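You operate a simulated robot arm through the tools that you are given. There is no shell and no other tool. Be economical: measure what you need, move in short steps, check, and stop when the job is done.

Carry out the task below with a simulated two-armed robot. There is one attempt and no reset: what you move stays moved.

TASK
Open the grey cabinet door, take the stop pin on the top of the grey cabinet and put it away on the upper shelf of the grey cabinet, then shut the door. Then take the tape measure and leave it on the green sheet on the top of the grey cabinet. Then close the middle cabinet drawer. Then turn the upper paper brake knob to 0. Then turn the front brake knob to 6. Then open the second chest drawer from the top, fetch the green tape roll and set it in the inside from the top of the second chest drawer, then shut the drawer. Do these in the order given. Set down upright: tape measure.

The check looks at the end state, three seconds after you hand in, the way a careful person would. Anything else that was tipped, shoved, dropped, spilled or broken makes it a failure. Flat cloth is picked up by pressing the open fingertips on it (5 to 10 N) and closing them slowly along it; thin cloth reads only 2 to 8 mm in the jaws.

THE ROBOT
Two 7-joint arms with two-finger parallel grippers on one trunk, on a base that drives. Base frame: it is fixed to the floor where the robot stands at the start and does not move with it; the origin is under the middle of the robot, x ahead of it, y to its left, z up. Units: m, degrees, N and s.
The left shoulder is at the start at [0.07, 0.13, 1.132], the right one opposite. With the tool pointing down near the work surface each hand reaches from about 0.18 to 0.5 m from the robot's upright axis, wherever it stands, measured 20 degrees to its own side. Places, roughly: front brake knob [2.1, 8.3, 1.5]; green sheet [0.75, 0, 1]; green tape roll (6x6x3 cm) [1.5, 10.4, 1]; grey cabinet door [0.6, 0.2, 0.5]; inside of the second chest drawer [-2.9, 10.2, 0.5]; middle cabinet drawer [0.4, 4, 0.4]; second chest drawer [-2.9, 10.2, 0.6]; stop pin (3x3x9 cm) [0.6, 0, 1]; tape measure (8x4x7 cm) [0.7, 0.2, 1]; upper paper brake knob [-0.2, 7, 0.6]; upper shelf of the grey cabinet [0.7, 0.1, 0.5]. Payload 1.57 kg a hand.
Tool frame (each hand has its own): the origin (TCP) lies between the finger pads and is the grasp point; the fingertips stand 0.03 m ahead of it; z points along the fingers, y is the line along which they close. Largest opening 0.08 m; finger width 0.017, thickness 0.012; the body of the gripper, 0.04 by 0.082 m, starts 0.08 m behind the TCP.
Orientation is that of the tool frame in the base frame, as a unit quaternion [w, x, y, z]. With the fingers straight down and closing along the base's y, the tool's x points along the base's -x, its y along +y and its z along -z.

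THE INTERFACE
- The arms move only by the tool arm_command. It takes "left_steps", "right_steps" or both (then of equal length, played together; a hand with none holds still); each is a list of rows, each a list of 6 numbers: the shift along the tool's x, y, z in m, then the turn, a rotation vector about the tool's x, y, z in degrees. In form: [[tx, ty, tz, rx, ry, rz], ...]. A call has 1 to 10 rows; each row is the pose to reach, as a shift and turn from the pose commanded when the call began, along the tool's axes at that moment. "left_hand" and "right_hand" are, for a hand that has rows, the closure in counts, from 0 (fully open) to 255 (shut), set as the call begins (left out, the last holds). Each row takes 0.2 s and may step no farther than 0.05 m and 8.6 degrees from the row before; otherwise, or with a gripper value out of range, the whole call is refused. A pose out of reach is approached as far as the arm can. The call stops where the force on the tool passes 40 N (or 10 N more than at its start, if that is more) or the arm is blocked; 0.2 s more then pass. The fingers move at their own pace (about 0.108 m/s each) and stop on an object; they squeeze with about 42 N. The grip force told is the motor's: it shows also when the fingers shut on nothing. Time passes only in rows, and 0.2 s behind the last, so rows that repeat a pose let the fingers close. The reply holds the time, the measured pose of the TCP, the force on the tool along the base axes, the opening and the grip force, in the units named above and with some noise, with the torque about the TCP (base axes, N m) and any sound that the robot's microphone picked up.
- Cameras (640 x 400 px; columns grow to the right, rows downward): "scene" is now at [0.116, 0.0439, 1.345]; the picture's right is [0.56, -0.83, 0.00], its down [-0.61, -0.41, -0.68] and it looks along [0.56, 0.38, -0.73] (base axes); focal length 214 px, centre (320, 200). "left" rides on the left gripper at [0.072, 0.007, -0.122] in its tool frame; the picture's right is [-0.09, 1.00, 0.00], its down [-0.84, -0.08, -0.54] and it looks along [-0.54, -0.05, 0.84] (tool axes); focal length 238 px, centre (320, 200). "right" rides on the right gripper at [0.072, -0.007, -0.122] in its tool frame; the picture's right is [0.09, 1.00, 0.00], its down [-0.84, 0.08, -0.54] and it looks along [-0.54, 0.05, 0.84] (tool axes); focal length 238 px, centre (320, 200). There is no depth. A picture from a camera that has moved, and an enlarged one, comes with that camera's place and axes in the base frame and with its lens.
- capture(camera): a new picture of that camera. It takes no simulated time.
- lift_body(by): slides the trunk up (or, below 0, down) by that many m; the arms and the scene camera ride with it, the base frame stays. It gives what a move gives, with no picture.
- roll_base(legs): drives the robot by 1 to 6 legs, each [ahead, left, turn to the left] in m, m and degrees, along the robot's own axes; the way and the turn of a leg run together, so that a leg with both is an arc; at most 1.5 m and 180 degrees a leg. The arms and the cameras ride along, it lands a little off, and it stops where it bumps. It gives what a move gives.
- pan_tilt(pan, tilt): turns the head with the scene camera to pan (to the left, within 86 degrees either way) and tilt (down, from -29 to 69), counted from straight ahead of the robot. It gives what a move gives.
- enlarge(camera, box): a new picture of the part [left, top, right, bottom] of that camera's present view, enlarged. It takes no simulated time.
- sign_off(): hands the job in; it is judged then, once.

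Work in short steps. Places have to be worked out from the pictures, the camera data and where the tool is seen: move nearer, look again, correct. Check each grasp and each placing, and mend what went wrong. You have 196 turns and 176 pictures in all, those below and enlarged ones among them. Open the grippers and draw the arms clear of the work before you hand the job in, unless the task says otherwise.

The tools are called by a JSON object that holds its "op" and its "data". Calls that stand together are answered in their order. arm_command: Moves the arms, as the interface text tells. Its arguments: {"type":"object","properties":{"left_steps":{"type":"array"},"left_hand":{"type":"number"},"right_steps":{"type":"array"},"right_hand":{"type":"number"}},"required":[]} The other tools are called the same way: lift_body (by) slides the trunk up or down; roll_base (legs) drives the base; pan_tilt (pan, tilt) turns the head that bears the scene camera; capture (camera) takes a picture; enlarge (camera, box) takes an enlarged picture of a part of a camera's view; sign_off () hands the job in.

At the start:

```text
clock: 0.0
left_position: [0.1891, 0.2021, 1.2064]
left_tcp_rot: [0.0, 0.0, 1.0, -0.001]
left_contact_force: [-0.2, -1.0, -0.9]
left_wrist_torque: [0.02, -0.03, 0.01]
left_grip_width: 0.08
left_gripper_force: 0.1
right_position: [0.375, -0.0509, 1.1097]
right_tcp_rot: [-0.001, 0.0, 1.0, 0.001]
right_contact_force: [0.4, -0.2, 0.7]
right_wrist_torque: [0.01, 0.05, -0.02]
right_grip_width: 0.0798
right_gripper_force: 0.0
trunk travel left (down, up): [-0.769, 0.171]
robot x, y, heading: [0.0008, -0.0034, 0.0]
head pan, tilt: [34.1, 47.1]
```

scene: 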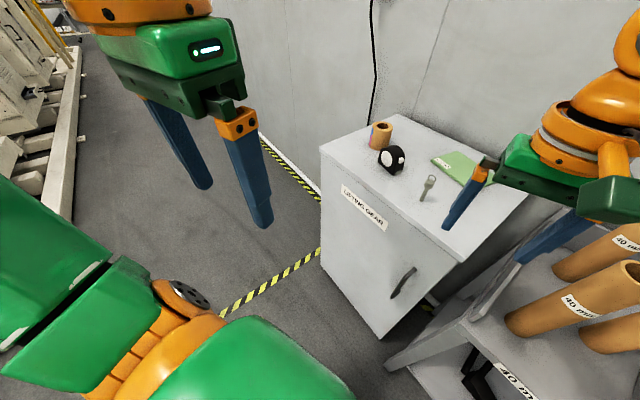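
right: 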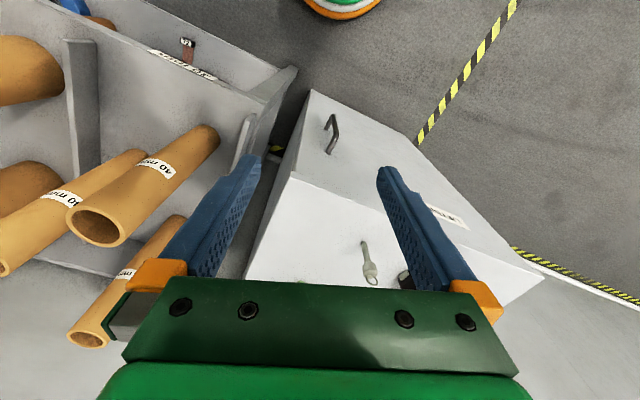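
left: 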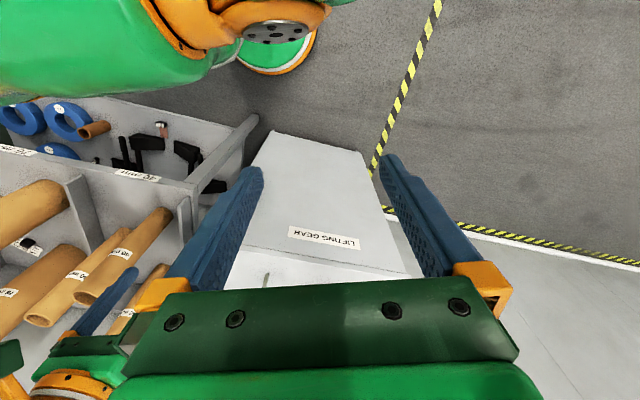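

I see the grey cabinet ahead with its handle on the right of the door, so the hinge is likely on the left. I take an enlarged view to locate things.

{"op": "enlarge", "data": {"camera": "scene", "box": [300, 90, 560, 350]}}

{"op": "enlarge", "data": {"camera": "right", "box": [200, 80, 560, 305]}}

```text
1.54 times, centred on (430, 220) of scene
camera zoom: at [0.116, 0.0439, 1.345], right [0.56, -0.83, 0.0], down [-0.61, -0.41, -0.68], along [0.56, 0.38, -0.73], focal length 330 px, centre (151, 169)
```

zoom: 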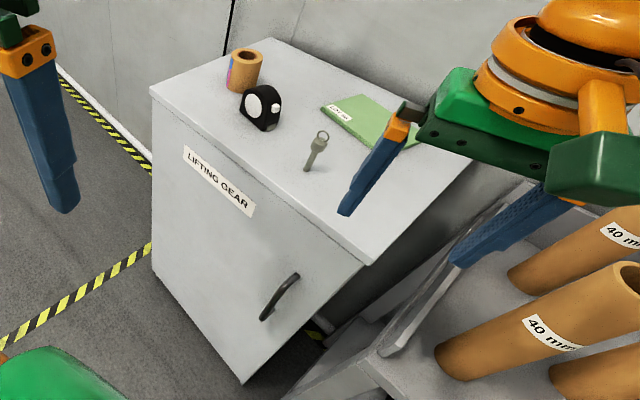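

```text
1.78 times, centred on (380, 192) of right
camera zoom: at [0.3019, -0.0569, 1.2332], right [-0.09, 1.0, 0.0], down [0.84, 0.08, 0.54], along [0.54, 0.05, -0.84], focal length 424 px, centre (213, 213)
```

zoom: 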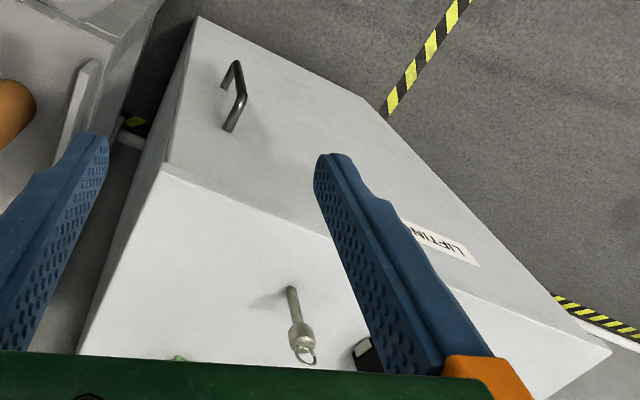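

From the two views the pin base is near (0.563, 0.038) on a top at z≈0.95, the handle near (0.43, -0.02, 0.79), and the cabinet front runs from about (0.615, 0.379) to (0.44, -0.08), turned about -21°. I look round for free floor space.

{"op": "pan_tilt", "data": {"pan": -40, "tilt": 45}}

{"op": "capture", "data": {"camera": "scene"}}

{"op": "pan_tilt", "data": {"pan": 80, "tilt": 30}}

{"op": "capture", "data": {"camera": "scene"}}

```text
clock: 1.5
left_position: [0.1893, 0.2033, 1.2052]
left_tcp_rot: [0.0, 0.0, 1.0, 0.001]
left_contact_force: [0.3, -0.4, 0.1]
left_wrist_torque: [-0.02, 0.0, 0.02]
left_grip_width: 0.0799
left_gripper_force: 0.0
right_position: [0.3748, -0.0505, 1.1112]
right_tcp_rot: [0.0, 0.001, 1.0, 0.0]
right_contact_force: [0.1, -0.7, -0.6]
right_wrist_torque: [-0.02, -0.01, 0.01]
right_grip_width: 0.0802
right_gripper_force: 0.0
trunk travel left (down, up): [-0.769, 0.171]
robot x, y, heading: [0.0031, -0.0025, 0.1]
head pan, tilt: [-40.0, 45.0]
```

```text
170 pictures are left
camera scene: at [0.1124, -0.0529, 1.3479], right [-0.64, -0.77, 0.0], down [-0.54, 0.45, -0.71], along [0.54, -0.45, -0.71], focal length 214 px, centre (320, 200)
```

scene: 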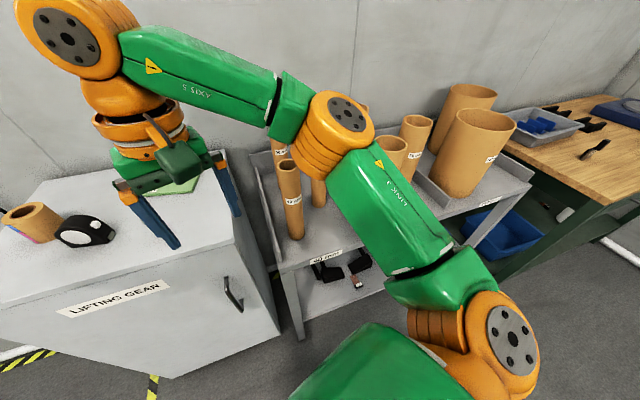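

```text
clock: 3.5
left_position: [0.1903, 0.2031, 1.2059]
left_tcp_rot: [0.0, 0.0, 1.0, 0.0]
left_contact_force: [0.4, 0.6, 0.2]
left_wrist_torque: [-0.01, -0.02, -0.03]
left_grip_width: 0.0802
left_gripper_force: 0.1
right_position: [0.3751, -0.0517, 1.1112]
right_tcp_rot: [-0.001, 0.0, 1.0, 0.001]
right_contact_force: [0.2, -0.1, 0.2]
right_wrist_torque: [-0.04, 0.01, 0.01]
right_grip_width: 0.0802
right_gripper_force: 0.0
trunk travel left (down, up): [-0.769, 0.171]
robot x, y, heading: [-0.0002, 0.0003, 0.2]
head pan, tilt: [80.0, 30.0]
```

```text
169 pictures are left
camera scene: at [0.0658, 0.0883, 1.3705], right [0.98, -0.17, 0.0], down [-0.09, -0.49, -0.87], along [0.15, 0.85, -0.5], focal length 214 px, centre (320, 200)
```

scene: 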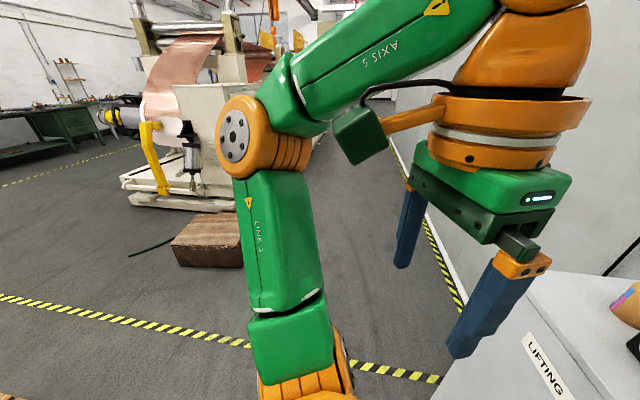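

The space behind and left of the robot is free, with the tube rack on the right. I back off and turn to square up with the cabinet, so the left hand can pull the handle while the base stays outside the door's sweep.

{"op": "roll_base", "data": {"legs": [[-0.155, 0, 0], [0, 0, -21]]}}

{"op": "pan_tilt", "data": {"pan": 15, "tilt": 45}}

{"op": "capture", "data": {"camera": "scene"}}

```text
clock: 6.0
left_position: [0.0931, 0.123, 1.2051]
left_tcp_rot: [0.0, 0.181, 0.984, 0.0]
left_contact_force: [0.4, -0.3, -0.7]
left_wrist_torque: [-0.03, 0.01, -0.02]
left_grip_width: 0.0802
left_gripper_force: 0.1
right_position: [0.1747, -0.1809, 1.111]
right_tcp_rot: [0.0, 0.182, 0.983, -0.001]
right_contact_force: [0.3, -0.2, 0.1]
right_wrist_torque: [-0.01, 0.01, 0.0]
right_grip_width: 0.0798
right_gripper_force: 0.1
trunk travel left (down, up): [-0.769, 0.171]
robot x, y, heading: [-0.16, -0.004, -20.8]
head pan, tilt: [80.0, 30.0]
```

```text
clock: 7.3
left_position: [0.0929, 0.1226, 1.2068]
left_tcp_rot: [0.0, 0.182, 0.983, 0.001]
left_contact_force: [-0.1, 0.1, -0.3]
left_wrist_torque: [0.0, 0.01, 0.01]
left_grip_width: 0.0799
left_gripper_force: 0.1
right_position: [0.1734, -0.1815, 1.1112]
right_tcp_rot: [0.0, 0.181, 0.983, 0.002]
right_contact_force: [0.4, -0.5, 0.8]
right_wrist_torque: [0.01, 0.01, -0.02]
right_grip_width: 0.0799
right_gripper_force: 0.1
trunk travel left (down, up): [-0.769, 0.171]
robot x, y, heading: [-0.1544, 0.0023, -21.0]
head pan, tilt: [15.0, 45.0]
```

```text
168 pictures are left
camera scene: at [-0.0293, -0.027, 1.3479], right [-0.1, -0.99, 0.0], down [-0.7, 0.07, -0.71], along [0.7, -0.07, -0.71], focal length 214 px, centre (320, 200)
```

scene: 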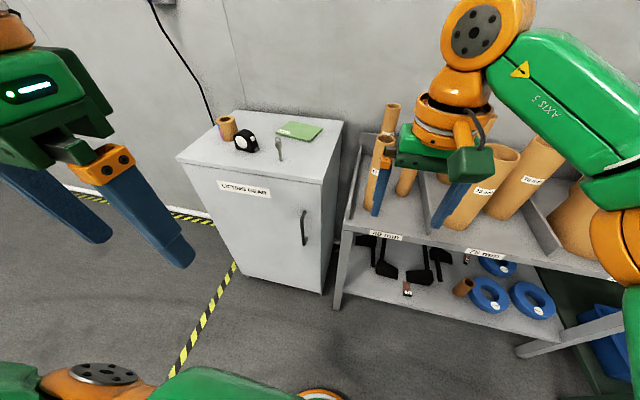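

I enlarge for a precise second sighting of the handle and pin.

{"op": "enlarge", "data": {"camera": "scene", "box": [170, 100, 362, 310]}}

```text
1.90 times, centred on (266, 205) of scene
camera zoom: at [-0.0293, -0.027, 1.3479], right [-0.1, -0.99, 0.0], down [-0.7, 0.07, -0.71], along [0.7, -0.07, -0.71], focal length 408 px, centre (423, 190)
```

zoom: 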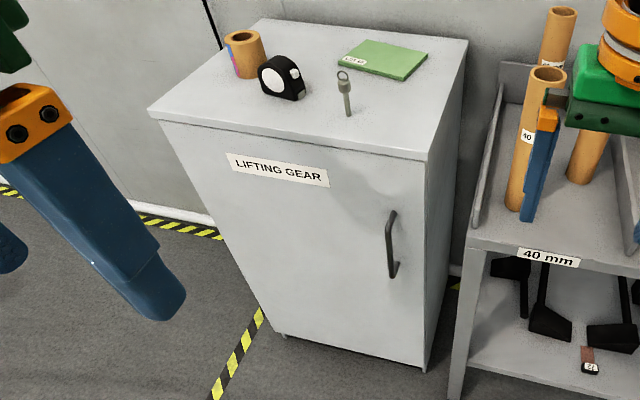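

The handle bar is near (0.445, -0.013, 0.745). I draw the right hand back, then lower the trunk so the left arm can reach forward horizontally.

{"op": "arm_command", "data": {"right_steps": [[0.04, 0, 0, 0, 0, 0], [0.08, 0, 0, 0, 0, 0], [0.11, 0, 0, 0, 0, 0]]}}

{"op": "lift_body", "data": {"by": -0.25}}

{"op": "arm_command", "data": {"left_steps": [[0, 0, 0.0, 0, -8, 0], [0, 0, 0, 0, -16, 0], [-0.02, 0, 0, 0, -24, 0], [-0.04, 0, 0, 0, -32, 0], [-0.06, 0, 0.02, 0, -40, 0], [-0.08, 0, 0.04, 0, -48, 0], [-0.1, 0, 0.06, 0, -56, 0], [-0.12, 0, 0.09, 0, -64, 0], [-0.14, 0, 0.12, 0, -72, 0], [-0.16, 0, 0.15, 0, -80, 0]], "left_hand": 0}}

{"op": "capture", "data": {"camera": "left"}}

{"op": "capture", "data": {"camera": "scene"}}

```text
clock: 8.1
left_position: [0.0926, 0.1232, 1.2057]
left_tcp_rot: [0.0, 0.181, 0.983, 0.0]
left_contact_force: [0.2, 0.3, 1.2]
left_wrist_torque: [-0.03, -0.02, 0.02]
left_grip_width: 0.08
left_gripper_force: 0.0
right_position: [0.0727, -0.1394, 1.112]
right_tcp_rot: [0.0, 0.182, 0.983, 0.0]
right_contact_force: [0.1, 0.7, -0.1]
right_wrist_torque: [-0.01, 0.01, -0.02]
right_grip_width: 0.0798
right_gripper_force: 0.0
trunk travel left (down, up): [-0.769, 0.171]
robot x, y, heading: [-0.1586, 0.0013, -20.9]
head pan, tilt: [15.0, 45.0]
```

```text
clock: 10.7
left_position: [0.0927, 0.1216, 0.9565]
left_tcp_rot: [0.0, 0.182, 0.983, -0.001]
left_contact_force: [-0.6, -0.2, -0.4]
left_wrist_torque: [-0.02, -0.03, 0.04]
left_grip_width: 0.0799
left_gripper_force: 0.0
right_position: [0.0734, -0.1391, 0.862]
right_tcp_rot: [0.0, 0.181, 0.983, 0.001]
right_contact_force: [0.7, 0.0, -0.4]
right_wrist_torque: [0.0, 0.0, -0.01]
right_grip_width: 0.0799
right_gripper_force: 0.0
trunk travel left (down, up): [-0.519, 0.421]
robot x, y, heading: [-0.1583, -0.0027, -20.9]
head pan, tilt: [15.0, 45.0]
```

```text
clock: 12.9
left_position: [0.3384, 0.0713, 0.8443]
left_tcp_rot: [0.616, 0.141, 0.766, -0.117]
left_contact_force: [0.3, -0.6, -0.2]
left_wrist_torque: [0.0, 0.04, -0.01]
left_grip_width: 0.0801
left_gripper_force: 0.1
left hand out of reach, approached as far as the arm can: row 7, 8, 9, 10
right_position: [0.0724, -0.1395, 0.861]
right_tcp_rot: [-0.001, 0.181, 0.983, 0.0]
right_contact_force: [0.2, -0.2, -0.4]
right_wrist_torque: [0.01, -0.01, -0.02]
right_grip_width: 0.0798
right_gripper_force: 0.1
trunk travel left (down, up): [-0.519, 0.421]
robot x, y, heading: [-0.1586, -0.0016, -21.0]
head pan, tilt: [15.0, 45.0]
```

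```text
166 pictures are left
camera left: at [0.2155, 0.1268, 0.8003], right [0.38, 0.92, 0.08], down [-0.35, 0.06, 0.93], along [0.86, -0.38, 0.35], focal length 238 px, centre (320, 200)
```

left: 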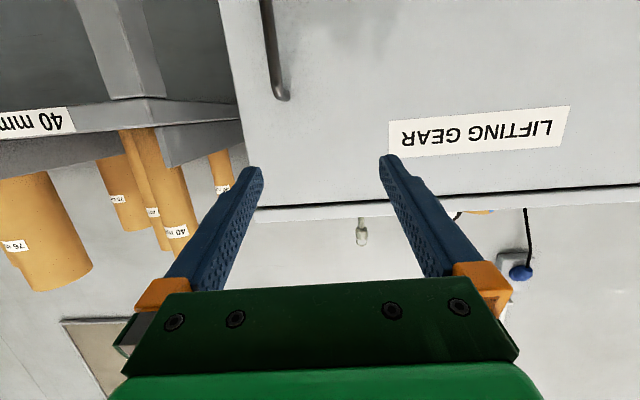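

```text
165 pictures are left
camera scene: at [-0.029, -0.0266, 1.0979], right [-0.1, -0.99, 0.0], down [-0.7, 0.07, -0.71], along [0.7, -0.07, -0.71], focal length 214 px, centre (320, 200)
```

scene: 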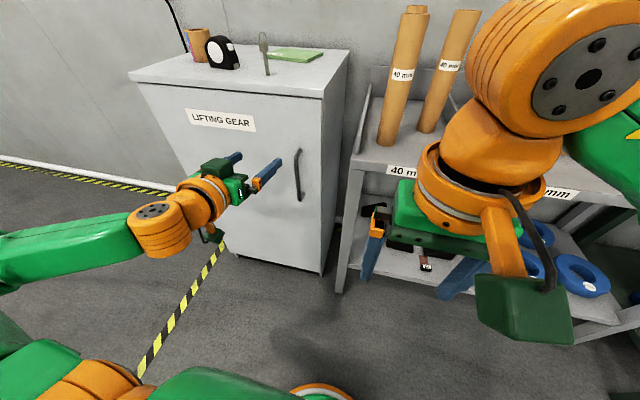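

The wrist was limited only because the hand was too close in; the handle's upper end shows at z≈0.79. I move further forward and down and finish levelling the tool.

{"op": "arm_command", "data": {"left_steps": [[0.02, 0, 0.03, 0, -4, 0], [0.045, 0, 0.06, 0, -7, 0], [0.07, 0, 0.095, 0, -10, 0], [0.07, 0, 0.095, 0, -10, 0]]}}

{"op": "capture", "data": {"camera": "left"}}

{"op": "capture", "data": {"camera": "scene"}}

```text
clock: 13.9
left_position: [0.3996, 0.0859, 0.9032]
left_tcp_rot: [0.677, 0.134, 0.712, -0.128]
left_contact_force: [-0.3, -0.1, -0.4]
left_wrist_torque: [-0.02, 0.0, 0.0]
left_grip_width: 0.08
left_gripper_force: 0.0
left hand out of reach, approached as far as the arm can: row 1, 2, 3, 4
right_position: [0.0719, -0.1394, 0.8617]
right_tcp_rot: [0.0, 0.181, 0.984, 0.0]
right_contact_force: [-0.7, 0.3, 0.4]
right_wrist_torque: [-0.01, -0.01, 0.01]
right_grip_width: 0.08
right_gripper_force: 0.1
trunk travel left (down, up): [-0.519, 0.421]
robot x, y, heading: [-0.1552, 0.0036, -20.9]
head pan, tilt: [15.0, 45.0]
```

```text
164 pictures are left
camera left: at [0.2852, 0.1372, 0.8378], right [0.37, 0.93, 0.09], down [-0.49, 0.11, 0.86], along [0.79, -0.36, 0.5], focal length 238 px, centre (320, 200)
```

left: 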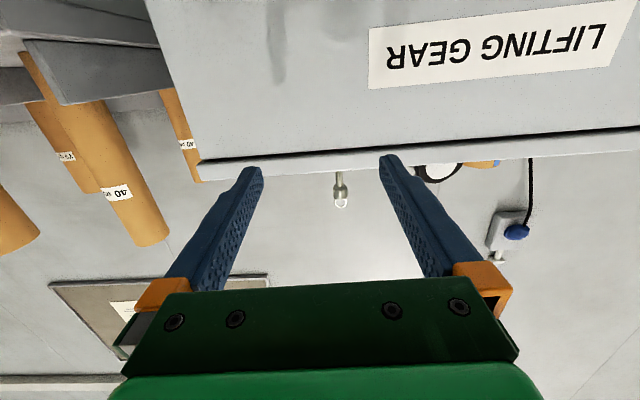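

```text
163 pictures are left
camera scene: at [-0.0294, -0.0272, 1.0979], right [-0.1, -0.99, 0.0], down [-0.7, 0.07, -0.71], along [0.7, -0.07, -0.71], focal length 214 px, centre (320, 200)
```

scene: 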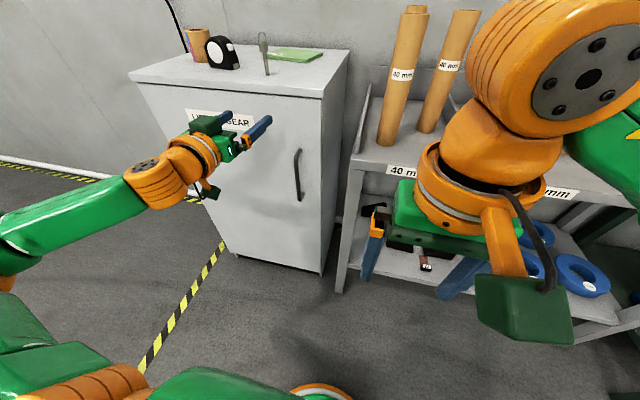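

The level tool is only reachable near shoulder height, so I lower the trunk to bring the shoulder and hand to handle height; the hand is still short of the door and to the left of the handle.

{"op": "lift_body", "data": {"by": -0.17}}

{"op": "capture", "data": {"camera": "left"}}

{"op": "capture", "data": {"camera": "scene"}}

```text
clock: 15.8
left_position: [0.3993, 0.0845, 0.734]
left_tcp_rot: [0.677, 0.134, 0.712, -0.128]
left_contact_force: [0.2, -0.5, -0.2]
left_wrist_torque: [-0.03, -0.02, 0.0]
left_grip_width: 0.0801
left_gripper_force: 0.1
right_position: [0.0732, -0.1398, 0.6921]
right_tcp_rot: [0.0, 0.181, 0.983, 0.001]
right_contact_force: [0.7, 0.7, 0.2]
right_wrist_torque: [-0.02, 0.01, -0.01]
right_grip_width: 0.0798
right_gripper_force: 0.2
trunk travel left (down, up): [-0.349, 0.591]
robot x, y, heading: [-0.1615, 0.0013, -21.5]
head pan, tilt: [15.0, 45.0]
```

```text
162 pictures are left
camera left: at [0.285, 0.1371, 0.6678], right [0.37, 0.93, 0.09], down [-0.49, 0.11, 0.86], along [0.79, -0.36, 0.5], focal length 238 px, centre (320, 200)
```

left: 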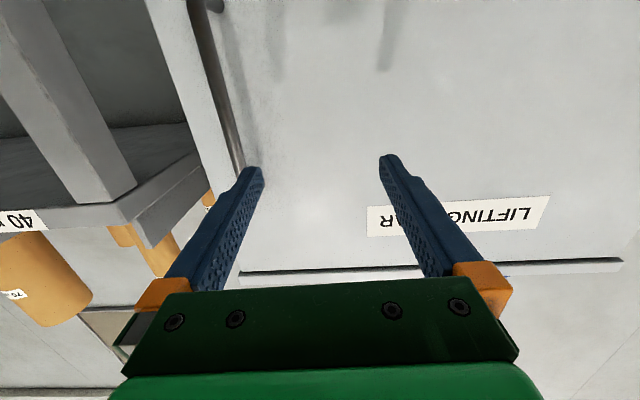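

```text
161 pictures are left
camera scene: at [-0.0295, -0.0271, 0.928], right [-0.1, -0.99, 0.0], down [-0.7, 0.07, -0.71], along [0.7, -0.07, -0.71], focal length 214 px, centre (320, 200)
```

scene: 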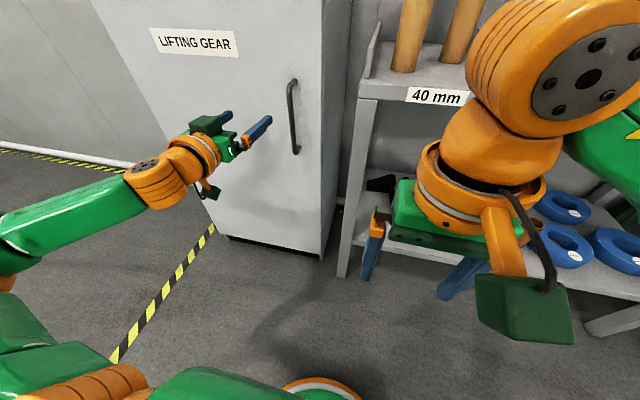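

The handle mid is now triangulated at about (0.455, -0.008, 0.712): 66 mm to the right of the hand and 87 mm ahead. I first shift right in two small steps to test how the commanded pose behaves after the out-of-reach move.

{"op": "arm_command", "data": {"left_steps": [[0, -0.03, 0, 0, 0, 0], [0, -0.03, 0, 0, 0, 0]]}}

```text
clock: 16.4
left_position: [0.3881, 0.0566, 0.7374]
left_tcp_rot: [0.675, 0.135, 0.714, -0.128]
left_contact_force: [1.4, -1.0, 0.2]
left_wrist_torque: [0.0, 0.01, 0.0]
left_grip_width: 0.0801
left_gripper_force: 0.0
left hand out of reach, approached as far as the arm can: row 1, 2
right_position: [0.0731, -0.1399, 0.6914]
right_tcp_rot: [0.001, 0.181, 0.984, 0.001]
right_contact_force: [-0.4, -0.2, -0.9]
right_wrist_torque: [0.03, -0.04, 0.01]
right_grip_width: 0.0799
right_gripper_force: 0.1
trunk travel left (down, up): [-0.349, 0.591]
robot x, y, heading: [-0.1565, 0.0024, -21.0]
head pan, tilt: [15.0, 45.0]
```

The shift followed faithfully. I finish the sideways move, and drop a little, then look.

{"op": "arm_command", "data": {"left_steps": [[0.01, -0.02, 0.0, 0, 0, 0], [0.015, -0.036, 0.02, 0, 0, 0], [0.02, -0.036, 0.03, 0, 0, 0]]}}

{"op": "capture", "data": {"camera": "left"}}

{"op": "capture", "data": {"camera": "scene"}}

```text
clock: 17.2
left_position: [0.4004, 0.0187, 0.7438]
left_tcp_rot: [0.673, 0.134, 0.716, -0.127]
left_contact_force: [-1.2, 0.0, 1.1]
left_wrist_torque: [-0.01, 0.02, -0.01]
left_grip_width: 0.0801
left_gripper_force: 0.0
left hand out of reach, approached as far as the arm can: row 1, 2, 3
right_position: [0.0723, -0.1403, 0.6915]
right_tcp_rot: [0.0, 0.181, 0.983, 0.001]
right_contact_force: [-0.1, 1.0, 0.0]
right_wrist_torque: [-0.03, 0.02, 0.03]
right_grip_width: 0.0801
right_gripper_force: 0.0
trunk travel left (down, up): [-0.349, 0.591]
robot x, y, heading: [-0.1552, -0.0009, -20.9]
head pan, tilt: [15.0, 45.0]
```

```text
160 pictures are left
camera left: at [0.2862, 0.0709, 0.6795], right [0.37, 0.93, 0.09], down [-0.48, 0.11, 0.87], along [0.79, -0.36, 0.49], focal length 238 px, centre (320, 200)
```

left: 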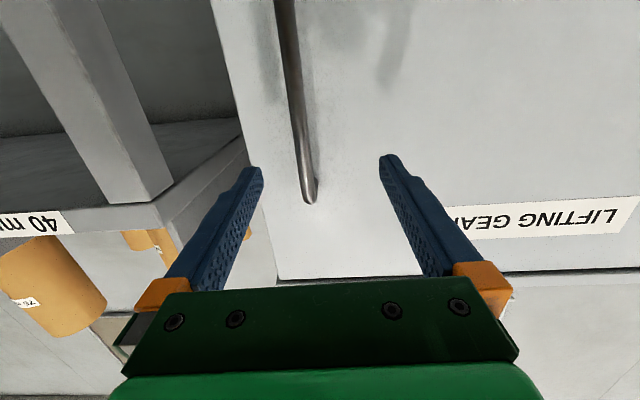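

```text
159 pictures are left
camera scene: at [-0.0292, -0.0272, 0.9279], right [-0.1, -0.99, 0.0], down [-0.7, 0.07, -0.71], along [0.7, -0.07, -0.71], focal length 214 px, centre (320, 200)
```

scene: 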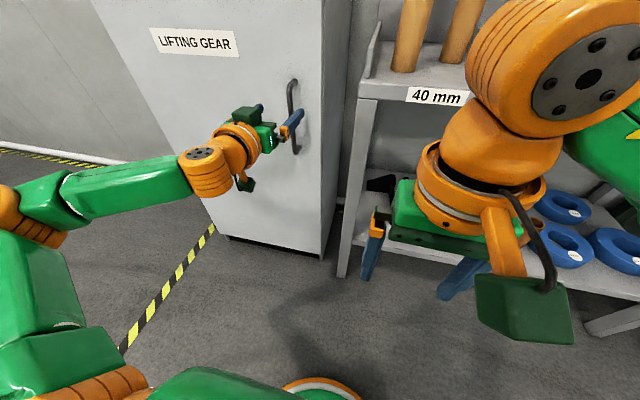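

The bar stands nicely between the fingers. I advance about 5 cm so the bar comes between the pads, then close.

{"op": "arm_command", "data": {"left_steps": [[0.005, -0.005, 0.03, 0, 0, 0], [0.005, -0.005, 0.055, 0, 0, 0], [0.005, -0.005, 0.055, 0, 0, 0]]}}

{"op": "capture", "data": {"camera": "left"}}

```text
clock: 18.0
left_position: [0.4499, -0.0076, 0.7497]
left_tcp_rot: [0.675, 0.134, 0.715, -0.127]
left_contact_force: [0.9, 0.6, -0.3]
left_wrist_torque: [-0.03, 0.01, 0.01]
left_grip_width: 0.0799
left_gripper_force: 0.1
left hand out of reach, approached as far as the arm can: row 1, 2, 3
right_position: [0.0719, -0.1387, 0.692]
right_tcp_rot: [0.0, 0.181, 0.984, 0.001]
right_contact_force: [0.3, 0.2, -0.5]
right_wrist_torque: [-0.02, 0.03, 0.04]
right_grip_width: 0.0799
right_gripper_force: 0.0
trunk travel left (down, up): [-0.349, 0.591]
robot x, y, heading: [-0.1582, 0.0007, -20.9]
head pan, tilt: [15.0, 45.0]
```

```text
158 pictures are left
camera left: at [0.3344, 0.0455, 0.6852], right [0.37, 0.93, 0.09], down [-0.49, 0.11, 0.87], along [0.79, -0.36, 0.49], focal length 238 px, centre (320, 200)
```

left: 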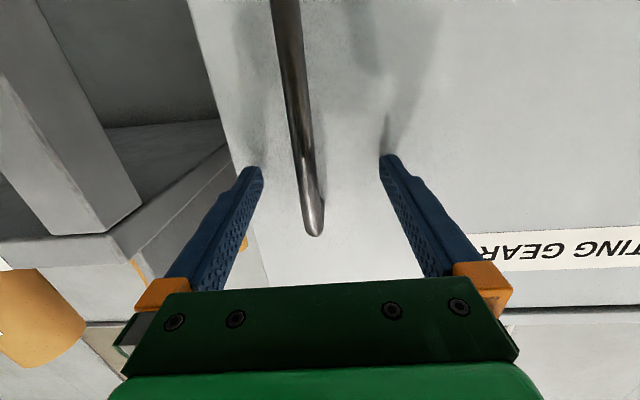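

The bar crosses the TCP spot in the picture, so I close the fingers on it.

{"op": "arm_command", "data": {"left_steps": [[0, 0, 0, 0, 0, 0], [0, 0, 0, 0, 0, 0], [0, 0, 0, 0, 0, 0]], "left_hand": 255}}

```text
clock: 18.8
left_position: [0.4467, -0.0127, 0.7499]
left_tcp_rot: [0.674, 0.139, 0.714, -0.128]
left_contact_force: [-13.1, -15.0, -9.0]
left_wrist_torque: [-0.35, -0.22, -0.06]
left_grip_width: 0.0121
left_gripper_force: 28.9
right_position: [0.0716, -0.1425, 0.6911]
right_tcp_rot: [0.0, 0.182, 0.983, 0.003]
right_contact_force: [-1.2, -0.6, 0.9]
right_wrist_torque: [0.03, -0.04, -0.01]
right_grip_width: 0.0798
right_gripper_force: 0.1
trunk travel left (down, up): [-0.349, 0.591]
robot x, y, heading: [-0.159, -0.0024, -21.0]
head pan, tilt: [15.0, 45.0]
```

I hold the 12 mm bar firmly. Retracting the arm would push the wrist to its limit, so I pull by driving the base back along the handle's arc in small legs.

{"op": "roll_base", "data": {"legs": [[-0.044, 0.002, 0], [-0.044, 0.007, 0]]}}

{"op": "capture", "data": {"camera": "scene"}}

```text
clock: 20.2
left_position: [0.3709, 0.0323, 0.7494]
left_tcp_rot: [0.675, 0.134, 0.715, -0.125]
left_contact_force: [-5.9, -8.6, -6.3]
left_wrist_torque: [0.09, 0.0, 0.02]
left_grip_width: 0.0119
left_gripper_force: 29.0
right_position: [-0.0054, -0.0999, 0.6924]
right_tcp_rot: [0.001, 0.181, 0.983, 0.002]
right_contact_force: [0.2, 0.8, 0.2]
right_wrist_torque: [0.02, 0.03, -0.01]
right_grip_width: 0.0803
right_gripper_force: 0.1
trunk travel left (down, up): [-0.349, 0.591]
robot x, y, heading: [-0.2325, 0.0381, -20.7]
head pan, tilt: [15.0, 45.0]
```

```text
157 pictures are left
camera scene: at [-0.1077, 0.0107, 0.9279], right [-0.1, -0.99, 0.0], down [-0.7, 0.07, -0.71], along [0.7, -0.07, -0.71], focal length 214 px, centre (320, 200)
```

scene: 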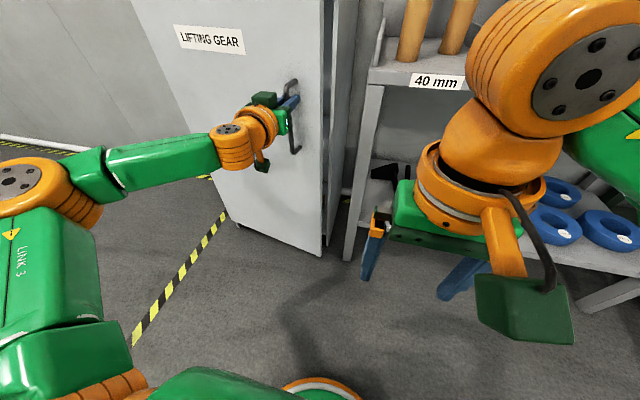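

The door swings freely. I turn the wrist a bit with the door about the bar and continue along the arc.

{"op": "arm_command", "data": {"left_steps": [[0, 0, 0, 7, 0, 0], [0, 0, 0, 14, 0, 0]]}}

{"op": "roll_base", "data": {"legs": [[-0.042, 0.013, 0], [-0.041, 0.018, 0], [-0.038, 0.021, 0]]}}

{"op": "capture", "data": {"camera": "scene"}}

```text
clock: 20.8
left_position: [0.3714, 0.0319, 0.7489]
left_tcp_rot: [0.653, 0.216, 0.694, -0.212]
left_contact_force: [-3.9, -4.0, -3.8]
left_wrist_torque: [0.45, -0.17, 0.14]
left_grip_width: 0.0117
left_gripper_force: 29.4
right_position: [-0.0053, -0.1002, 0.6916]
right_tcp_rot: [0.0, 0.182, 0.983, 0.001]
right_contact_force: [1.0, -0.1, -0.8]
right_wrist_torque: [0.03, 0.01, -0.02]
right_grip_width: 0.08
right_gripper_force: 0.1
trunk travel left (down, up): [-0.349, 0.591]
robot x, y, heading: [-0.2352, 0.0388, -21.1]
head pan, tilt: [15.0, 45.0]
```

```text
clock: 22.7
left_position: [0.2783, 0.1253, 0.7497]
left_tcp_rot: [0.654, 0.214, 0.694, -0.211]
left_contact_force: [0.8, 0.8, -0.6]
left_wrist_torque: [0.73, 0.09, -0.01]
left_grip_width: 0.0117
left_gripper_force: 29.0
right_position: [-0.0972, -0.0094, 0.6908]
right_tcp_rot: [0.0, 0.181, 0.983, 0.001]
right_contact_force: [0.6, -0.1, 0.0]
right_wrist_torque: [-0.01, -0.01, 0.0]
right_grip_width: 0.0798
right_gripper_force: 0.0
trunk travel left (down, up): [-0.349, 0.591]
robot x, y, heading: [-0.3259, 0.1313, -20.8]
head pan, tilt: [15.0, 45.0]
```

```text
156 pictures are left
camera scene: at [-0.2002, 0.1036, 0.928], right [-0.1, -0.99, 0.0], down [-0.7, 0.07, -0.71], along [0.7, -0.07, -0.71], focal length 214 px, centre (320, 200)
```

scene: 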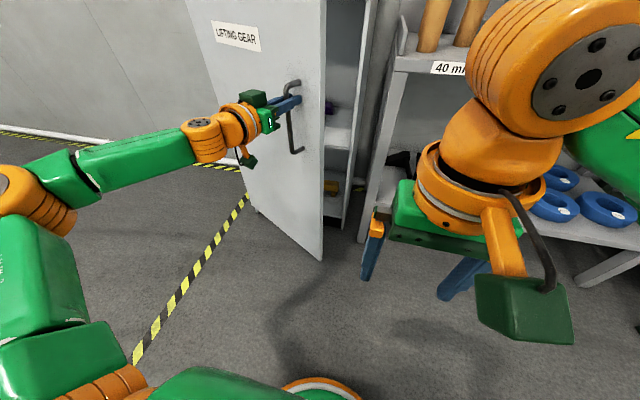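

At about 30° open and tracking well. I continue: turn the wrist 16° more about the bar, then drive the next 15°.

{"op": "arm_command", "data": {"left_steps": [[0, 0, 0, 8, 0, 0], [0, 0, 0, 16, 0, 0]]}}

{"op": "roll_base", "data": {"legs": [[-0.03, 0.021, 0], [-0.028, 0.024, 0], [-0.026, 0.025, 0]]}}

```text
clock: 23.3
left_position: [0.2782, 0.1255, 0.7497]
left_tcp_rot: [0.617, 0.304, 0.658, -0.306]
left_contact_force: [-1.3, -1.0, -1.0]
left_wrist_torque: [0.92, 0.08, 0.14]
left_grip_width: 0.0121
left_gripper_force: 29.3
right_position: [-0.0987, -0.0087, 0.6909]
right_tcp_rot: [0.0, 0.181, 0.983, 0.001]
right_contact_force: [0.6, 0.2, 0.4]
right_wrist_torque: [-0.01, 0.02, 0.0]
right_grip_width: 0.0798
right_gripper_force: 0.0
trunk travel left (down, up): [-0.349, 0.591]
robot x, y, heading: [-0.3267, 0.13, -21.0]
head pan, tilt: [15.0, 45.0]
```

```text
clock: 25.1
left_position: [0.2229, 0.2214, 0.7491]
left_tcp_rot: [0.618, 0.303, 0.658, -0.305]
left_contact_force: [-0.6, -0.2, -1.5]
left_wrist_torque: [0.9, 0.06, -0.04]
left_grip_width: 0.0121
left_gripper_force: 29.5
right_position: [-0.1531, 0.0874, 0.6914]
right_tcp_rot: [0.001, 0.181, 0.984, 0.001]
right_contact_force: [0.1, 0.9, 0.0]
right_wrist_torque: [0.0, 0.03, 0.04]
right_grip_width: 0.0802
right_gripper_force: 0.0
trunk travel left (down, up): [-0.349, 0.591]
robot x, y, heading: [-0.3807, 0.2272, -20.6]
head pan, tilt: [15.0, 45.0]
```

About 45° open with almost no side force. Same again for the next 15° stretches.

{"op": "arm_command", "data": {"left_steps": [[0, 0, 0, 8, 0, 0], [0, 0, 0, 16, 0, 0]]}}

{"op": "roll_base", "data": {"legs": [[-0.025, 0.029, 0], [-0.021, 0.03, 0], [-0.0185, 0.0315, 0]]}}

{"op": "arm_command", "data": {"left_steps": [[0, 0, 0, 8, 0, 0], [0, 0, 0, 14, 0, 0]]}}

{"op": "capture", "data": {"camera": "scene"}}

```text
clock: 25.7
left_position: [0.2235, 0.2219, 0.7506]
left_tcp_rot: [0.57, 0.387, 0.608, -0.394]
left_contact_force: [1.5, -0.1, 0.7]
left_wrist_torque: [1.03, -0.17, 0.05]
left_grip_width: 0.0123
left_gripper_force: 29.7
right_position: [-0.1516, 0.0886, 0.6906]
right_tcp_rot: [0.001, 0.181, 0.984, 0.001]
right_contact_force: [-1.0, 0.0, 0.2]
right_wrist_torque: [0.01, 0.01, 0.01]
right_grip_width: 0.0801
right_gripper_force: 0.1
trunk travel left (down, up): [-0.349, 0.591]
robot x, y, heading: [-0.3812, 0.2228, -21.1]
head pan, tilt: [15.0, 45.0]
```

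```text
clock: 27.5
left_position: [0.1956, 0.3304, 0.7491]
left_tcp_rot: [0.57, 0.386, 0.609, -0.394]
left_contact_force: [8.8, 1.2, 5.4]
left_wrist_torque: [0.87, -0.19, -0.09]
left_grip_width: 0.0122
left_gripper_force: 29.6
right_position: [-0.1803, 0.197, 0.6903]
right_tcp_rot: [0.001, 0.181, 0.984, 0.0]
right_contact_force: [-0.2, 0.3, -0.7]
right_wrist_torque: [0.02, 0.01, -0.04]
right_grip_width: 0.0796
right_gripper_force: 0.1
trunk travel left (down, up): [-0.349, 0.591]
robot x, y, heading: [-0.4102, 0.3341, -20.8]
head pan, tilt: [15.0, 45.0]
```

```text
clock: 27.9
left_position: [0.1945, 0.3349, 0.7508]
left_tcp_rot: [0.553, 0.408, 0.59, -0.424]
left_contact_force: [8.2, 0.9, -0.5]
left_wrist_torque: [0.93, -0.25, 0.1]
left_grip_width: 0.0123
left_gripper_force: 30.0
left hand out of reach, approached as far as the arm can: row 1, 2
right_position: [-0.1783, 0.197, 0.6917]
right_tcp_rot: [-0.001, 0.181, 0.984, 0.0]
right_contact_force: [0.7, -0.4, -0.4]
right_wrist_torque: [0.01, -0.01, 0.04]
right_grip_width: 0.0802
right_gripper_force: 0.0
trunk travel left (down, up): [-0.349, 0.591]
robot x, y, heading: [-0.411, 0.336, -21.0]
head pan, tilt: [15.0, 45.0]
stopped in row 2 (left hand): the force on the tool passed its limit at 58 N (the readings are from after the stop); the commanded pose is now the measured one
```

```text
155 pictures are left
camera scene: at [-0.2805, 0.3086, 0.9274], right [-0.1, -0.99, 0.0], down [-0.71, 0.07, -0.71], along [0.7, -0.07, -0.71], focal length 214 px, centre (320, 200)
```

scene: 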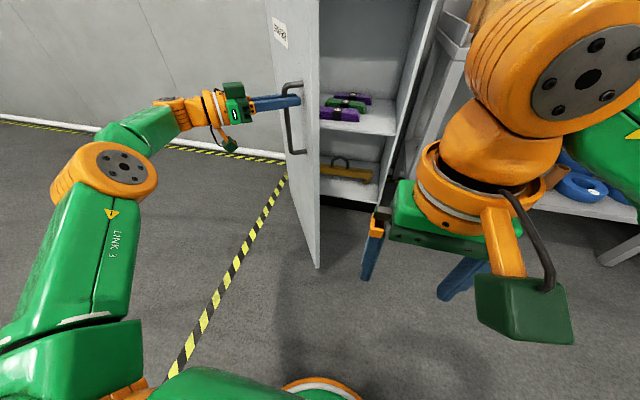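

The door is about 60° open and the wrist has reached its yaw limit. I now swing the whole base about the hinge (turning right 5° per leg) to keep the hand square to the door.

{"op": "roll_base", "data": {"legs": [[-0.034, 0.082, -5], [-0.034, 0.082, -5]]}}

```text
clock: 29.8
left_position: [0.1928, 0.4044, 0.7516]
left_tcp_rot: [0.512, 0.46, 0.551, -0.472]
left_contact_force: [-13.5, 0.7, -20.1]
left_wrist_torque: [0.12, -0.51, -0.16]
left_grip_width: 0.0125
left_gripper_force: 29.5
right_position: [-0.1977, 0.3347, 0.6917]
right_tcp_rot: [0.0, 0.266, 0.964, 0.001]
right_contact_force: [0.1, 0.7, 0.1]
right_wrist_torque: [-0.01, -0.01, -0.01]
right_grip_width: 0.0802
right_gripper_force: 0.1
trunk travel left (down, up): [-0.349, 0.591]
robot x, y, heading: [-0.3967, 0.5106, -31.0]
head pan, tilt: [15.0, 45.0]
```

Radius is holding at 0.418 m and the door is about 71° open. Four more legs.

{"op": "roll_base", "data": {"legs": [[-0.034, 0.082, -5], [-0.034, 0.082, -5], [-0.034, 0.082, -5], [-0.034, 0.082, -5]]}}

{"op": "capture", "data": {"camera": "scene"}}

```text
clock: 31.7
left_position: [0.2011, 0.4719, 0.7516]
left_tcp_rot: [-0.463, -0.513, -0.504, 0.518]
left_contact_force: [-3.2, 1.4, 1.1]
left_wrist_torque: [0.36, -0.56, 0.04]
left_grip_width: 0.0121
left_gripper_force: 29.5
right_position: [-0.1935, 0.4759, 0.6917]
right_tcp_rot: [0.001, 0.353, 0.935, 0.0]
right_contact_force: [-0.2, -0.3, -0.9]
right_wrist_torque: [0.02, 0.0, -0.01]
right_grip_width: 0.0799
right_gripper_force: 0.1
trunk travel left (down, up): [-0.349, 0.591]
robot x, y, heading: [-0.3604, 0.6872, -41.4]
head pan, tilt: [15.0, 45.0]
stopped in leg 2: the force on the tool passed its limit at 41 N (the readings are from after the stop); the commanded pose is now the measured one
```

```text
154 pictures are left
camera scene: at [-0.25, 0.6162, 0.9283], right [-0.44, -0.9, 0.0], down [-0.63, 0.31, -0.71], along [0.63, -0.31, -0.71], focal length 214 px, centre (320, 200)
```

scene: 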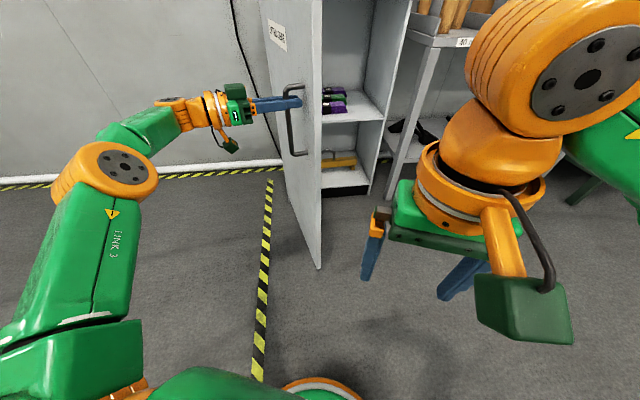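

About 80° open; the stop was just a 41 N tug. I try one more short leg to gain a few degrees.

{"op": "roll_base", "data": {"legs": [[-0.034, 0.08, -5], [-0.034, 0.08, -5]]}}

```text
clock: 33.1
left_position: [0.2093, 0.5076, 0.7502]
left_tcp_rot: [-0.436, -0.538, -0.479, 0.54]
left_contact_force: [-8.7, 2.9, 2.4]
left_wrist_torque: [0.08, -0.57, -0.01]
left_grip_width: 0.0122
left_gripper_force: 29.7
right_position: [-0.1807, 0.5475, 0.6927]
right_tcp_rot: [0.003, 0.394, 0.919, 0.001]
right_contact_force: [0.2, 0.9, -0.7]
right_wrist_torque: [0.0, -0.02, 0.02]
right_grip_width: 0.0798
right_gripper_force: 0.1
trunk travel left (down, up): [-0.349, 0.591]
robot x, y, heading: [-0.3255, 0.7727, -46.5]
head pan, tilt: [15.0, 45.0]
stopped in leg 2: the force on the tool passed its limit at 42 N (the readings are from after the stop); the commanded pose is now the measured one
```

85° is enough. I open the fingers and back the hand straight off the bar by moving the base.

{"op": "arm_command", "data": {"left_steps": [[0, 0, 0, 0, 0, 0], [0, 0, 0, 0, 0, 0], [0, 0, 0, 0, 0, 0]], "left_hand": 0}}

{"op": "roll_base", "data": {"legs": [[-0.072, 0.096, 0]]}}

{"op": "capture", "data": {"camera": "scene"}}

```text
clock: 33.9
left_position: [0.2144, 0.508, 0.7483]
left_tcp_rot: [-0.435, -0.537, -0.481, 0.54]
left_contact_force: [-0.9, 0.3, 0.4]
left_wrist_torque: [0.01, 0.01, -0.02]
left_grip_width: 0.0799
left_gripper_force: 0.2
right_position: [-0.177, 0.5474, 0.6916]
right_tcp_rot: [0.0, 0.394, 0.919, 0.001]
right_contact_force: [0.6, -0.3, 0.2]
right_wrist_torque: [0.0, -0.01, -0.01]
right_grip_width: 0.0798
right_gripper_force: 0.1
trunk travel left (down, up): [-0.349, 0.591]
robot x, y, heading: [-0.3236, 0.772, -46.6]
head pan, tilt: [15.0, 45.0]
```

```text
clock: 35.1
left_position: [0.2344, 0.6258, 0.7476]
left_tcp_rot: [-0.436, -0.536, -0.482, 0.539]
left_contact_force: [-0.5, 0.0, 0.5]
left_wrist_torque: [0.02, 0.01, 0.05]
left_grip_width: 0.0798
left_gripper_force: 0.0
right_position: [-0.1563, 0.6645, 0.6913]
right_tcp_rot: [0.0, 0.393, 0.92, -0.001]
right_contact_force: [0.3, 0.3, -0.3]
right_wrist_torque: [-0.03, 0.0, -0.02]
right_grip_width: 0.0801
right_gripper_force: 0.0
trunk travel left (down, up): [-0.349, 0.591]
robot x, y, heading: [-0.306, 0.8886, -46.1]
head pan, tilt: [15.0, 45.0]
```

```text
153 pictures are left
camera scene: at [-0.2002, 0.8094, 0.9279], right [-0.52, -0.85, 0.0], down [-0.6, 0.37, -0.71], along [0.6, -0.37, -0.71], focal length 214 px, centre (320, 200)
```

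scene: 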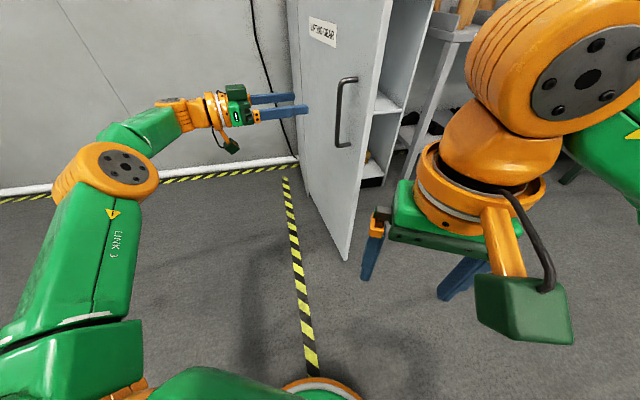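

The hand is clear. Before driving round the door tip I look back-right to see that the floor there is free.

{"op": "pan_tilt", "data": {"pan": -86, "tilt": 30}}

{"op": "capture", "data": {"camera": "scene"}}

```text
clock: 36.9
left_position: [0.2351, 0.6265, 0.7487]
left_tcp_rot: [-0.436, -0.536, -0.481, 0.539]
left_contact_force: [0.2, 0.0, -1.3]
left_wrist_torque: [0.01, 0.01, -0.01]
left_grip_width: 0.08
left_gripper_force: 0.0
right_position: [-0.1563, 0.6643, 0.6909]
right_tcp_rot: [0.001, 0.394, 0.919, 0.001]
right_contact_force: [0.3, 0.3, 0.5]
right_wrist_torque: [-0.01, 0.02, 0.01]
right_grip_width: 0.0797
right_gripper_force: 0.0
trunk travel left (down, up): [-0.349, 0.591]
robot x, y, heading: [-0.3046, 0.8886, -46.1]
head pan, tilt: [-85.9, 30.0]
```

```text
152 pictures are left
camera scene: at [-0.3306, 0.7843, 0.9505], right [-0.74, 0.67, 0.0], down [0.34, 0.37, -0.87], along [-0.58, -0.64, -0.5], focal length 214 px, centre (320, 200)
```

scene: 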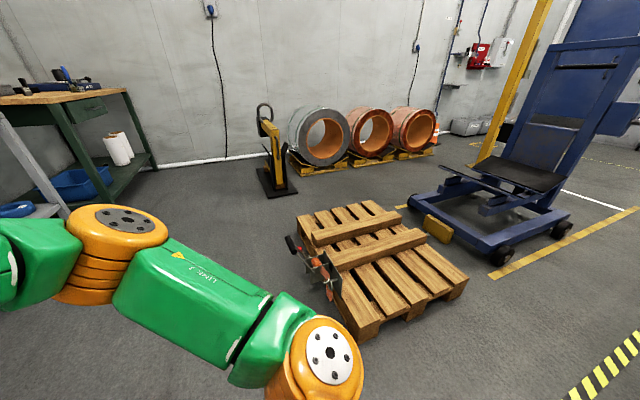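

There is a pallet behind, so backing off far is out. I raise the trunk so the hand passes over the door (top ≈0.93), straighten the wrist, and retrace the base path in front of the door tip.

{"op": "lift_body", "data": {"by": 0.35}}

{"op": "arm_command", "data": {"left_steps": [[0, 0, 0, -7.5, 0, 0], [0, 0, 0, -15, 0, 0], [0, 0, 0, -22.5, 0, 0], [0, 0, 0, -30, 0, 0], [0, 0, 0, -37.5, 0, 0], [0, 0, 0, -45, 0, 0], [0, 0, 0, -52, 0, 0]]}}

{"op": "pan_tilt", "data": {"pan": 0, "tilt": 50}}

{"op": "capture", "data": {"camera": "scene"}}

```text
clock: 40.3
left_position: [0.235, 0.6252, 1.0991]
left_tcp_rot: [-0.436, -0.536, -0.482, 0.538]
left_contact_force: [0.3, 0.7, 0.0]
left_wrist_torque: [0.02, 0.05, 0.03]
left_grip_width: 0.0801
left_gripper_force: 0.0
right_position: [-0.1562, 0.6631, 1.0414]
right_tcp_rot: [0.0, 0.394, 0.919, 0.0]
right_contact_force: [-0.9, 0.9, 0.9]
right_wrist_torque: [-0.02, 0.0, -0.01]
right_grip_width: 0.0801
right_gripper_force: 0.0
trunk travel left (down, up): [-0.699, 0.241]
robot x, y, heading: [-0.2997, 0.8899, -46.4]
head pan, tilt: [-85.9, 30.0]
```

```text
clock: 41.9
left_position: [0.3197, 0.6834, 1.1089]
left_tcp_rot: [0.62, 0.298, 0.667, -0.285]
left_contact_force: [0.5, 0.5, -0.1]
left_wrist_torque: [0.0, 0.0, -0.01]
left_grip_width: 0.08
left_gripper_force: 0.0
left hand out of reach, approached as far as the arm can: row 4, 5, 6, 7
right_position: [-0.1548, 0.665, 1.0408]
right_tcp_rot: [0.0, 0.393, 0.92, 0.0]
right_contact_force: [1.0, -0.1, -0.4]
right_wrist_torque: [0.01, -0.02, 0.0]
right_grip_width: 0.0801
right_gripper_force: 0.0
trunk travel left (down, up): [-0.699, 0.241]
robot x, y, heading: [-0.3072, 0.8911, -46.2]
head pan, tilt: [-85.9, 30.0]
```

```text
clock: 43.5
left_position: [0.3173, 0.6822, 1.1104]
left_tcp_rot: [0.619, 0.299, 0.667, -0.286]
left_contact_force: [-0.5, -0.9, -0.2]
left_wrist_torque: [0.01, 0.01, -0.01]
left_grip_width: 0.0799
left_gripper_force: 0.2
right_position: [-0.1569, 0.6646, 1.0406]
right_tcp_rot: [0.001, 0.394, 0.919, 0.001]
right_contact_force: [0.1, -0.3, 0.5]
right_wrist_torque: [0.0, 0.02, 0.02]
right_grip_width: 0.08
right_gripper_force: 0.1
trunk travel left (down, up): [-0.699, 0.241]
robot x, y, heading: [-0.3033, 0.886, -46.3]
head pan, tilt: [0.0, 50.0]
```

```text
151 pictures are left
camera scene: at [-0.2166, 0.7955, 1.271], right [-0.72, -0.69, 0.0], down [-0.53, 0.55, -0.64], along [0.44, -0.47, -0.77], focal length 214 px, centre (320, 200)
```

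scene: 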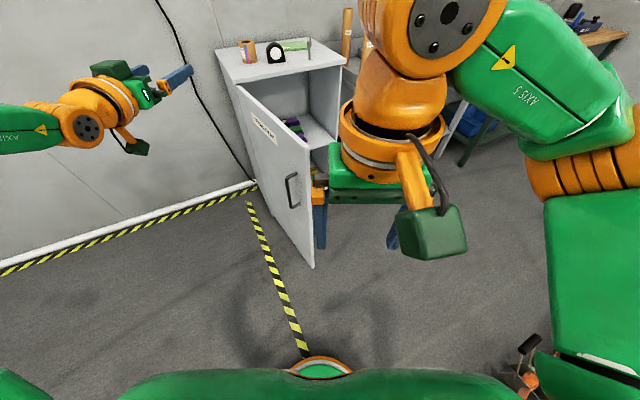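

Everything on the arms is above the door now. I drive round the tip and turn back to face the cabinet.

{"op": "roll_base", "data": {"legs": [[0.14, -0.268, 0], [0, 0, 25]]}}

{"op": "roll_base", "data": {"legs": [[0.0, -0.3, 0], [0.391, -0.186, 0]]}}

{"op": "pan_tilt", "data": {"pan": 5, "tilt": 45}}

{"op": "capture", "data": {"camera": "scene"}}

{"op": "capture", "data": {"camera": "left"}}

```text
clock: 46.9
left_position: [0.2471, 0.6857, 1.1094]
left_tcp_rot: [0.668, 0.144, 0.716, -0.141]
left_contact_force: [-0.6, -0.7, 0.5]
left_wrist_torque: [-0.02, -0.02, 0.0]
left_grip_width: 0.0801
left_gripper_force: 0.1
right_position: [-0.1705, 0.4633, 1.0407]
right_tcp_rot: [0.0, 0.179, 0.984, 0.001]
right_contact_force: [0.2, 0.3, 0.9]
right_wrist_torque: [-0.05, -0.03, -0.02]
right_grip_width: 0.08
right_gripper_force: 0.0
trunk travel left (down, up): [-0.699, 0.241]
robot x, y, heading: [-0.4012, 0.6032, -20.8]
head pan, tilt: [0.0, 50.0]
```

```text
clock: 51.2
left_position: [0.4609, 0.1068, 1.1102]
left_tcp_rot: [0.669, 0.14, 0.717, -0.138]
left_contact_force: [-0.4, -0.2, 0.5]
left_wrist_torque: [0.02, 0.01, 0.0]
left_grip_width: 0.0801
left_gripper_force: 0.1
right_position: [0.0431, -0.1196, 1.0418]
right_tcp_rot: [0.001, 0.173, 0.985, 0.001]
right_contact_force: [0.7, 0.3, 0.0]
right_wrist_torque: [0.0, 0.01, -0.01]
right_grip_width: 0.08
right_gripper_force: 0.1
trunk travel left (down, up): [-0.699, 0.241]
robot x, y, heading: [-0.1892, 0.0176, -20.1]
head pan, tilt: [0.0, 50.0]
```

```text
clock: 51.8
left_position: [0.4607, 0.1066, 1.1101]
left_tcp_rot: [0.668, 0.139, 0.718, -0.137]
left_contact_force: [-0.1, -0.8, 0.4]
left_wrist_torque: [0.0, 0.01, -0.01]
left_grip_width: 0.0799
left_gripper_force: 0.1
right_position: [0.0437, -0.1209, 1.0417]
right_tcp_rot: [0.0, 0.172, 0.985, 0.002]
right_contact_force: [0.0, -0.7, 1.0]
right_wrist_torque: [-0.03, 0.05, -0.01]
right_grip_width: 0.0799
right_gripper_force: 0.1
trunk travel left (down, up): [-0.699, 0.241]
robot x, y, heading: [-0.189, 0.0102, -19.7]
head pan, tilt: [5.0, 45.0]
```

```text
150 pictures are left
camera scene: at [-0.0621, -0.0241, 1.2779], right [-0.26, -0.97, 0.0], down [-0.68, 0.18, -0.71], along [0.68, -0.18, -0.71], focal length 214 px, centre (320, 200)
```

scene: 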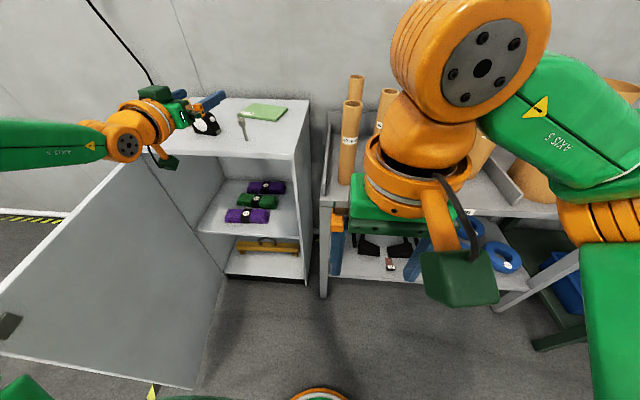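

```text
149 pictures are left
camera left: at [0.3461, 0.161, 1.0465], right [0.39, 0.92, 0.08], down [-0.47, 0.12, 0.87], along [0.79, -0.38, 0.48], focal length 238 px, centre (320, 200)
```

left: 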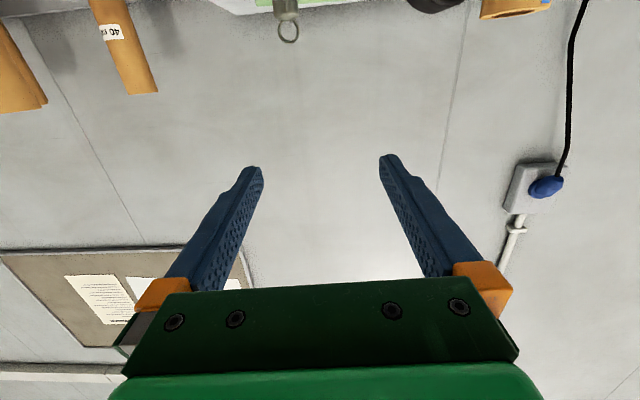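

The door is well open; three straps lie on the upper shelf. I enlarge to place pin and shelf.

{"op": "enlarge", "data": {"camera": "scene", "box": [150, 80, 330, 290]}}

```text
1.90 times, centred on (240, 185) of scene
camera zoom: at [-0.0621, -0.0241, 1.2779], right [-0.26, -0.97, 0.0], down [-0.68, 0.18, -0.71], along [0.68, -0.18, -0.71], focal length 408 px, centre (472, 229)
```

zoom: 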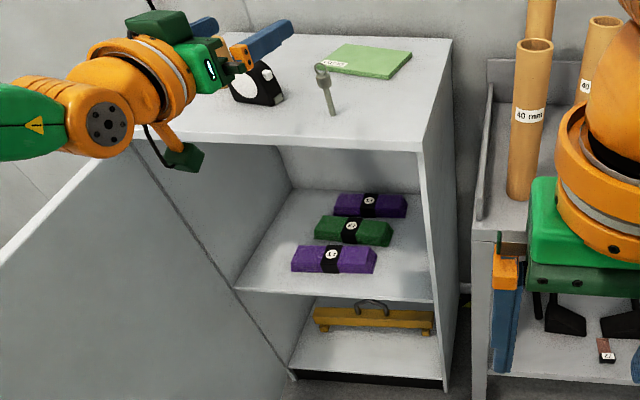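

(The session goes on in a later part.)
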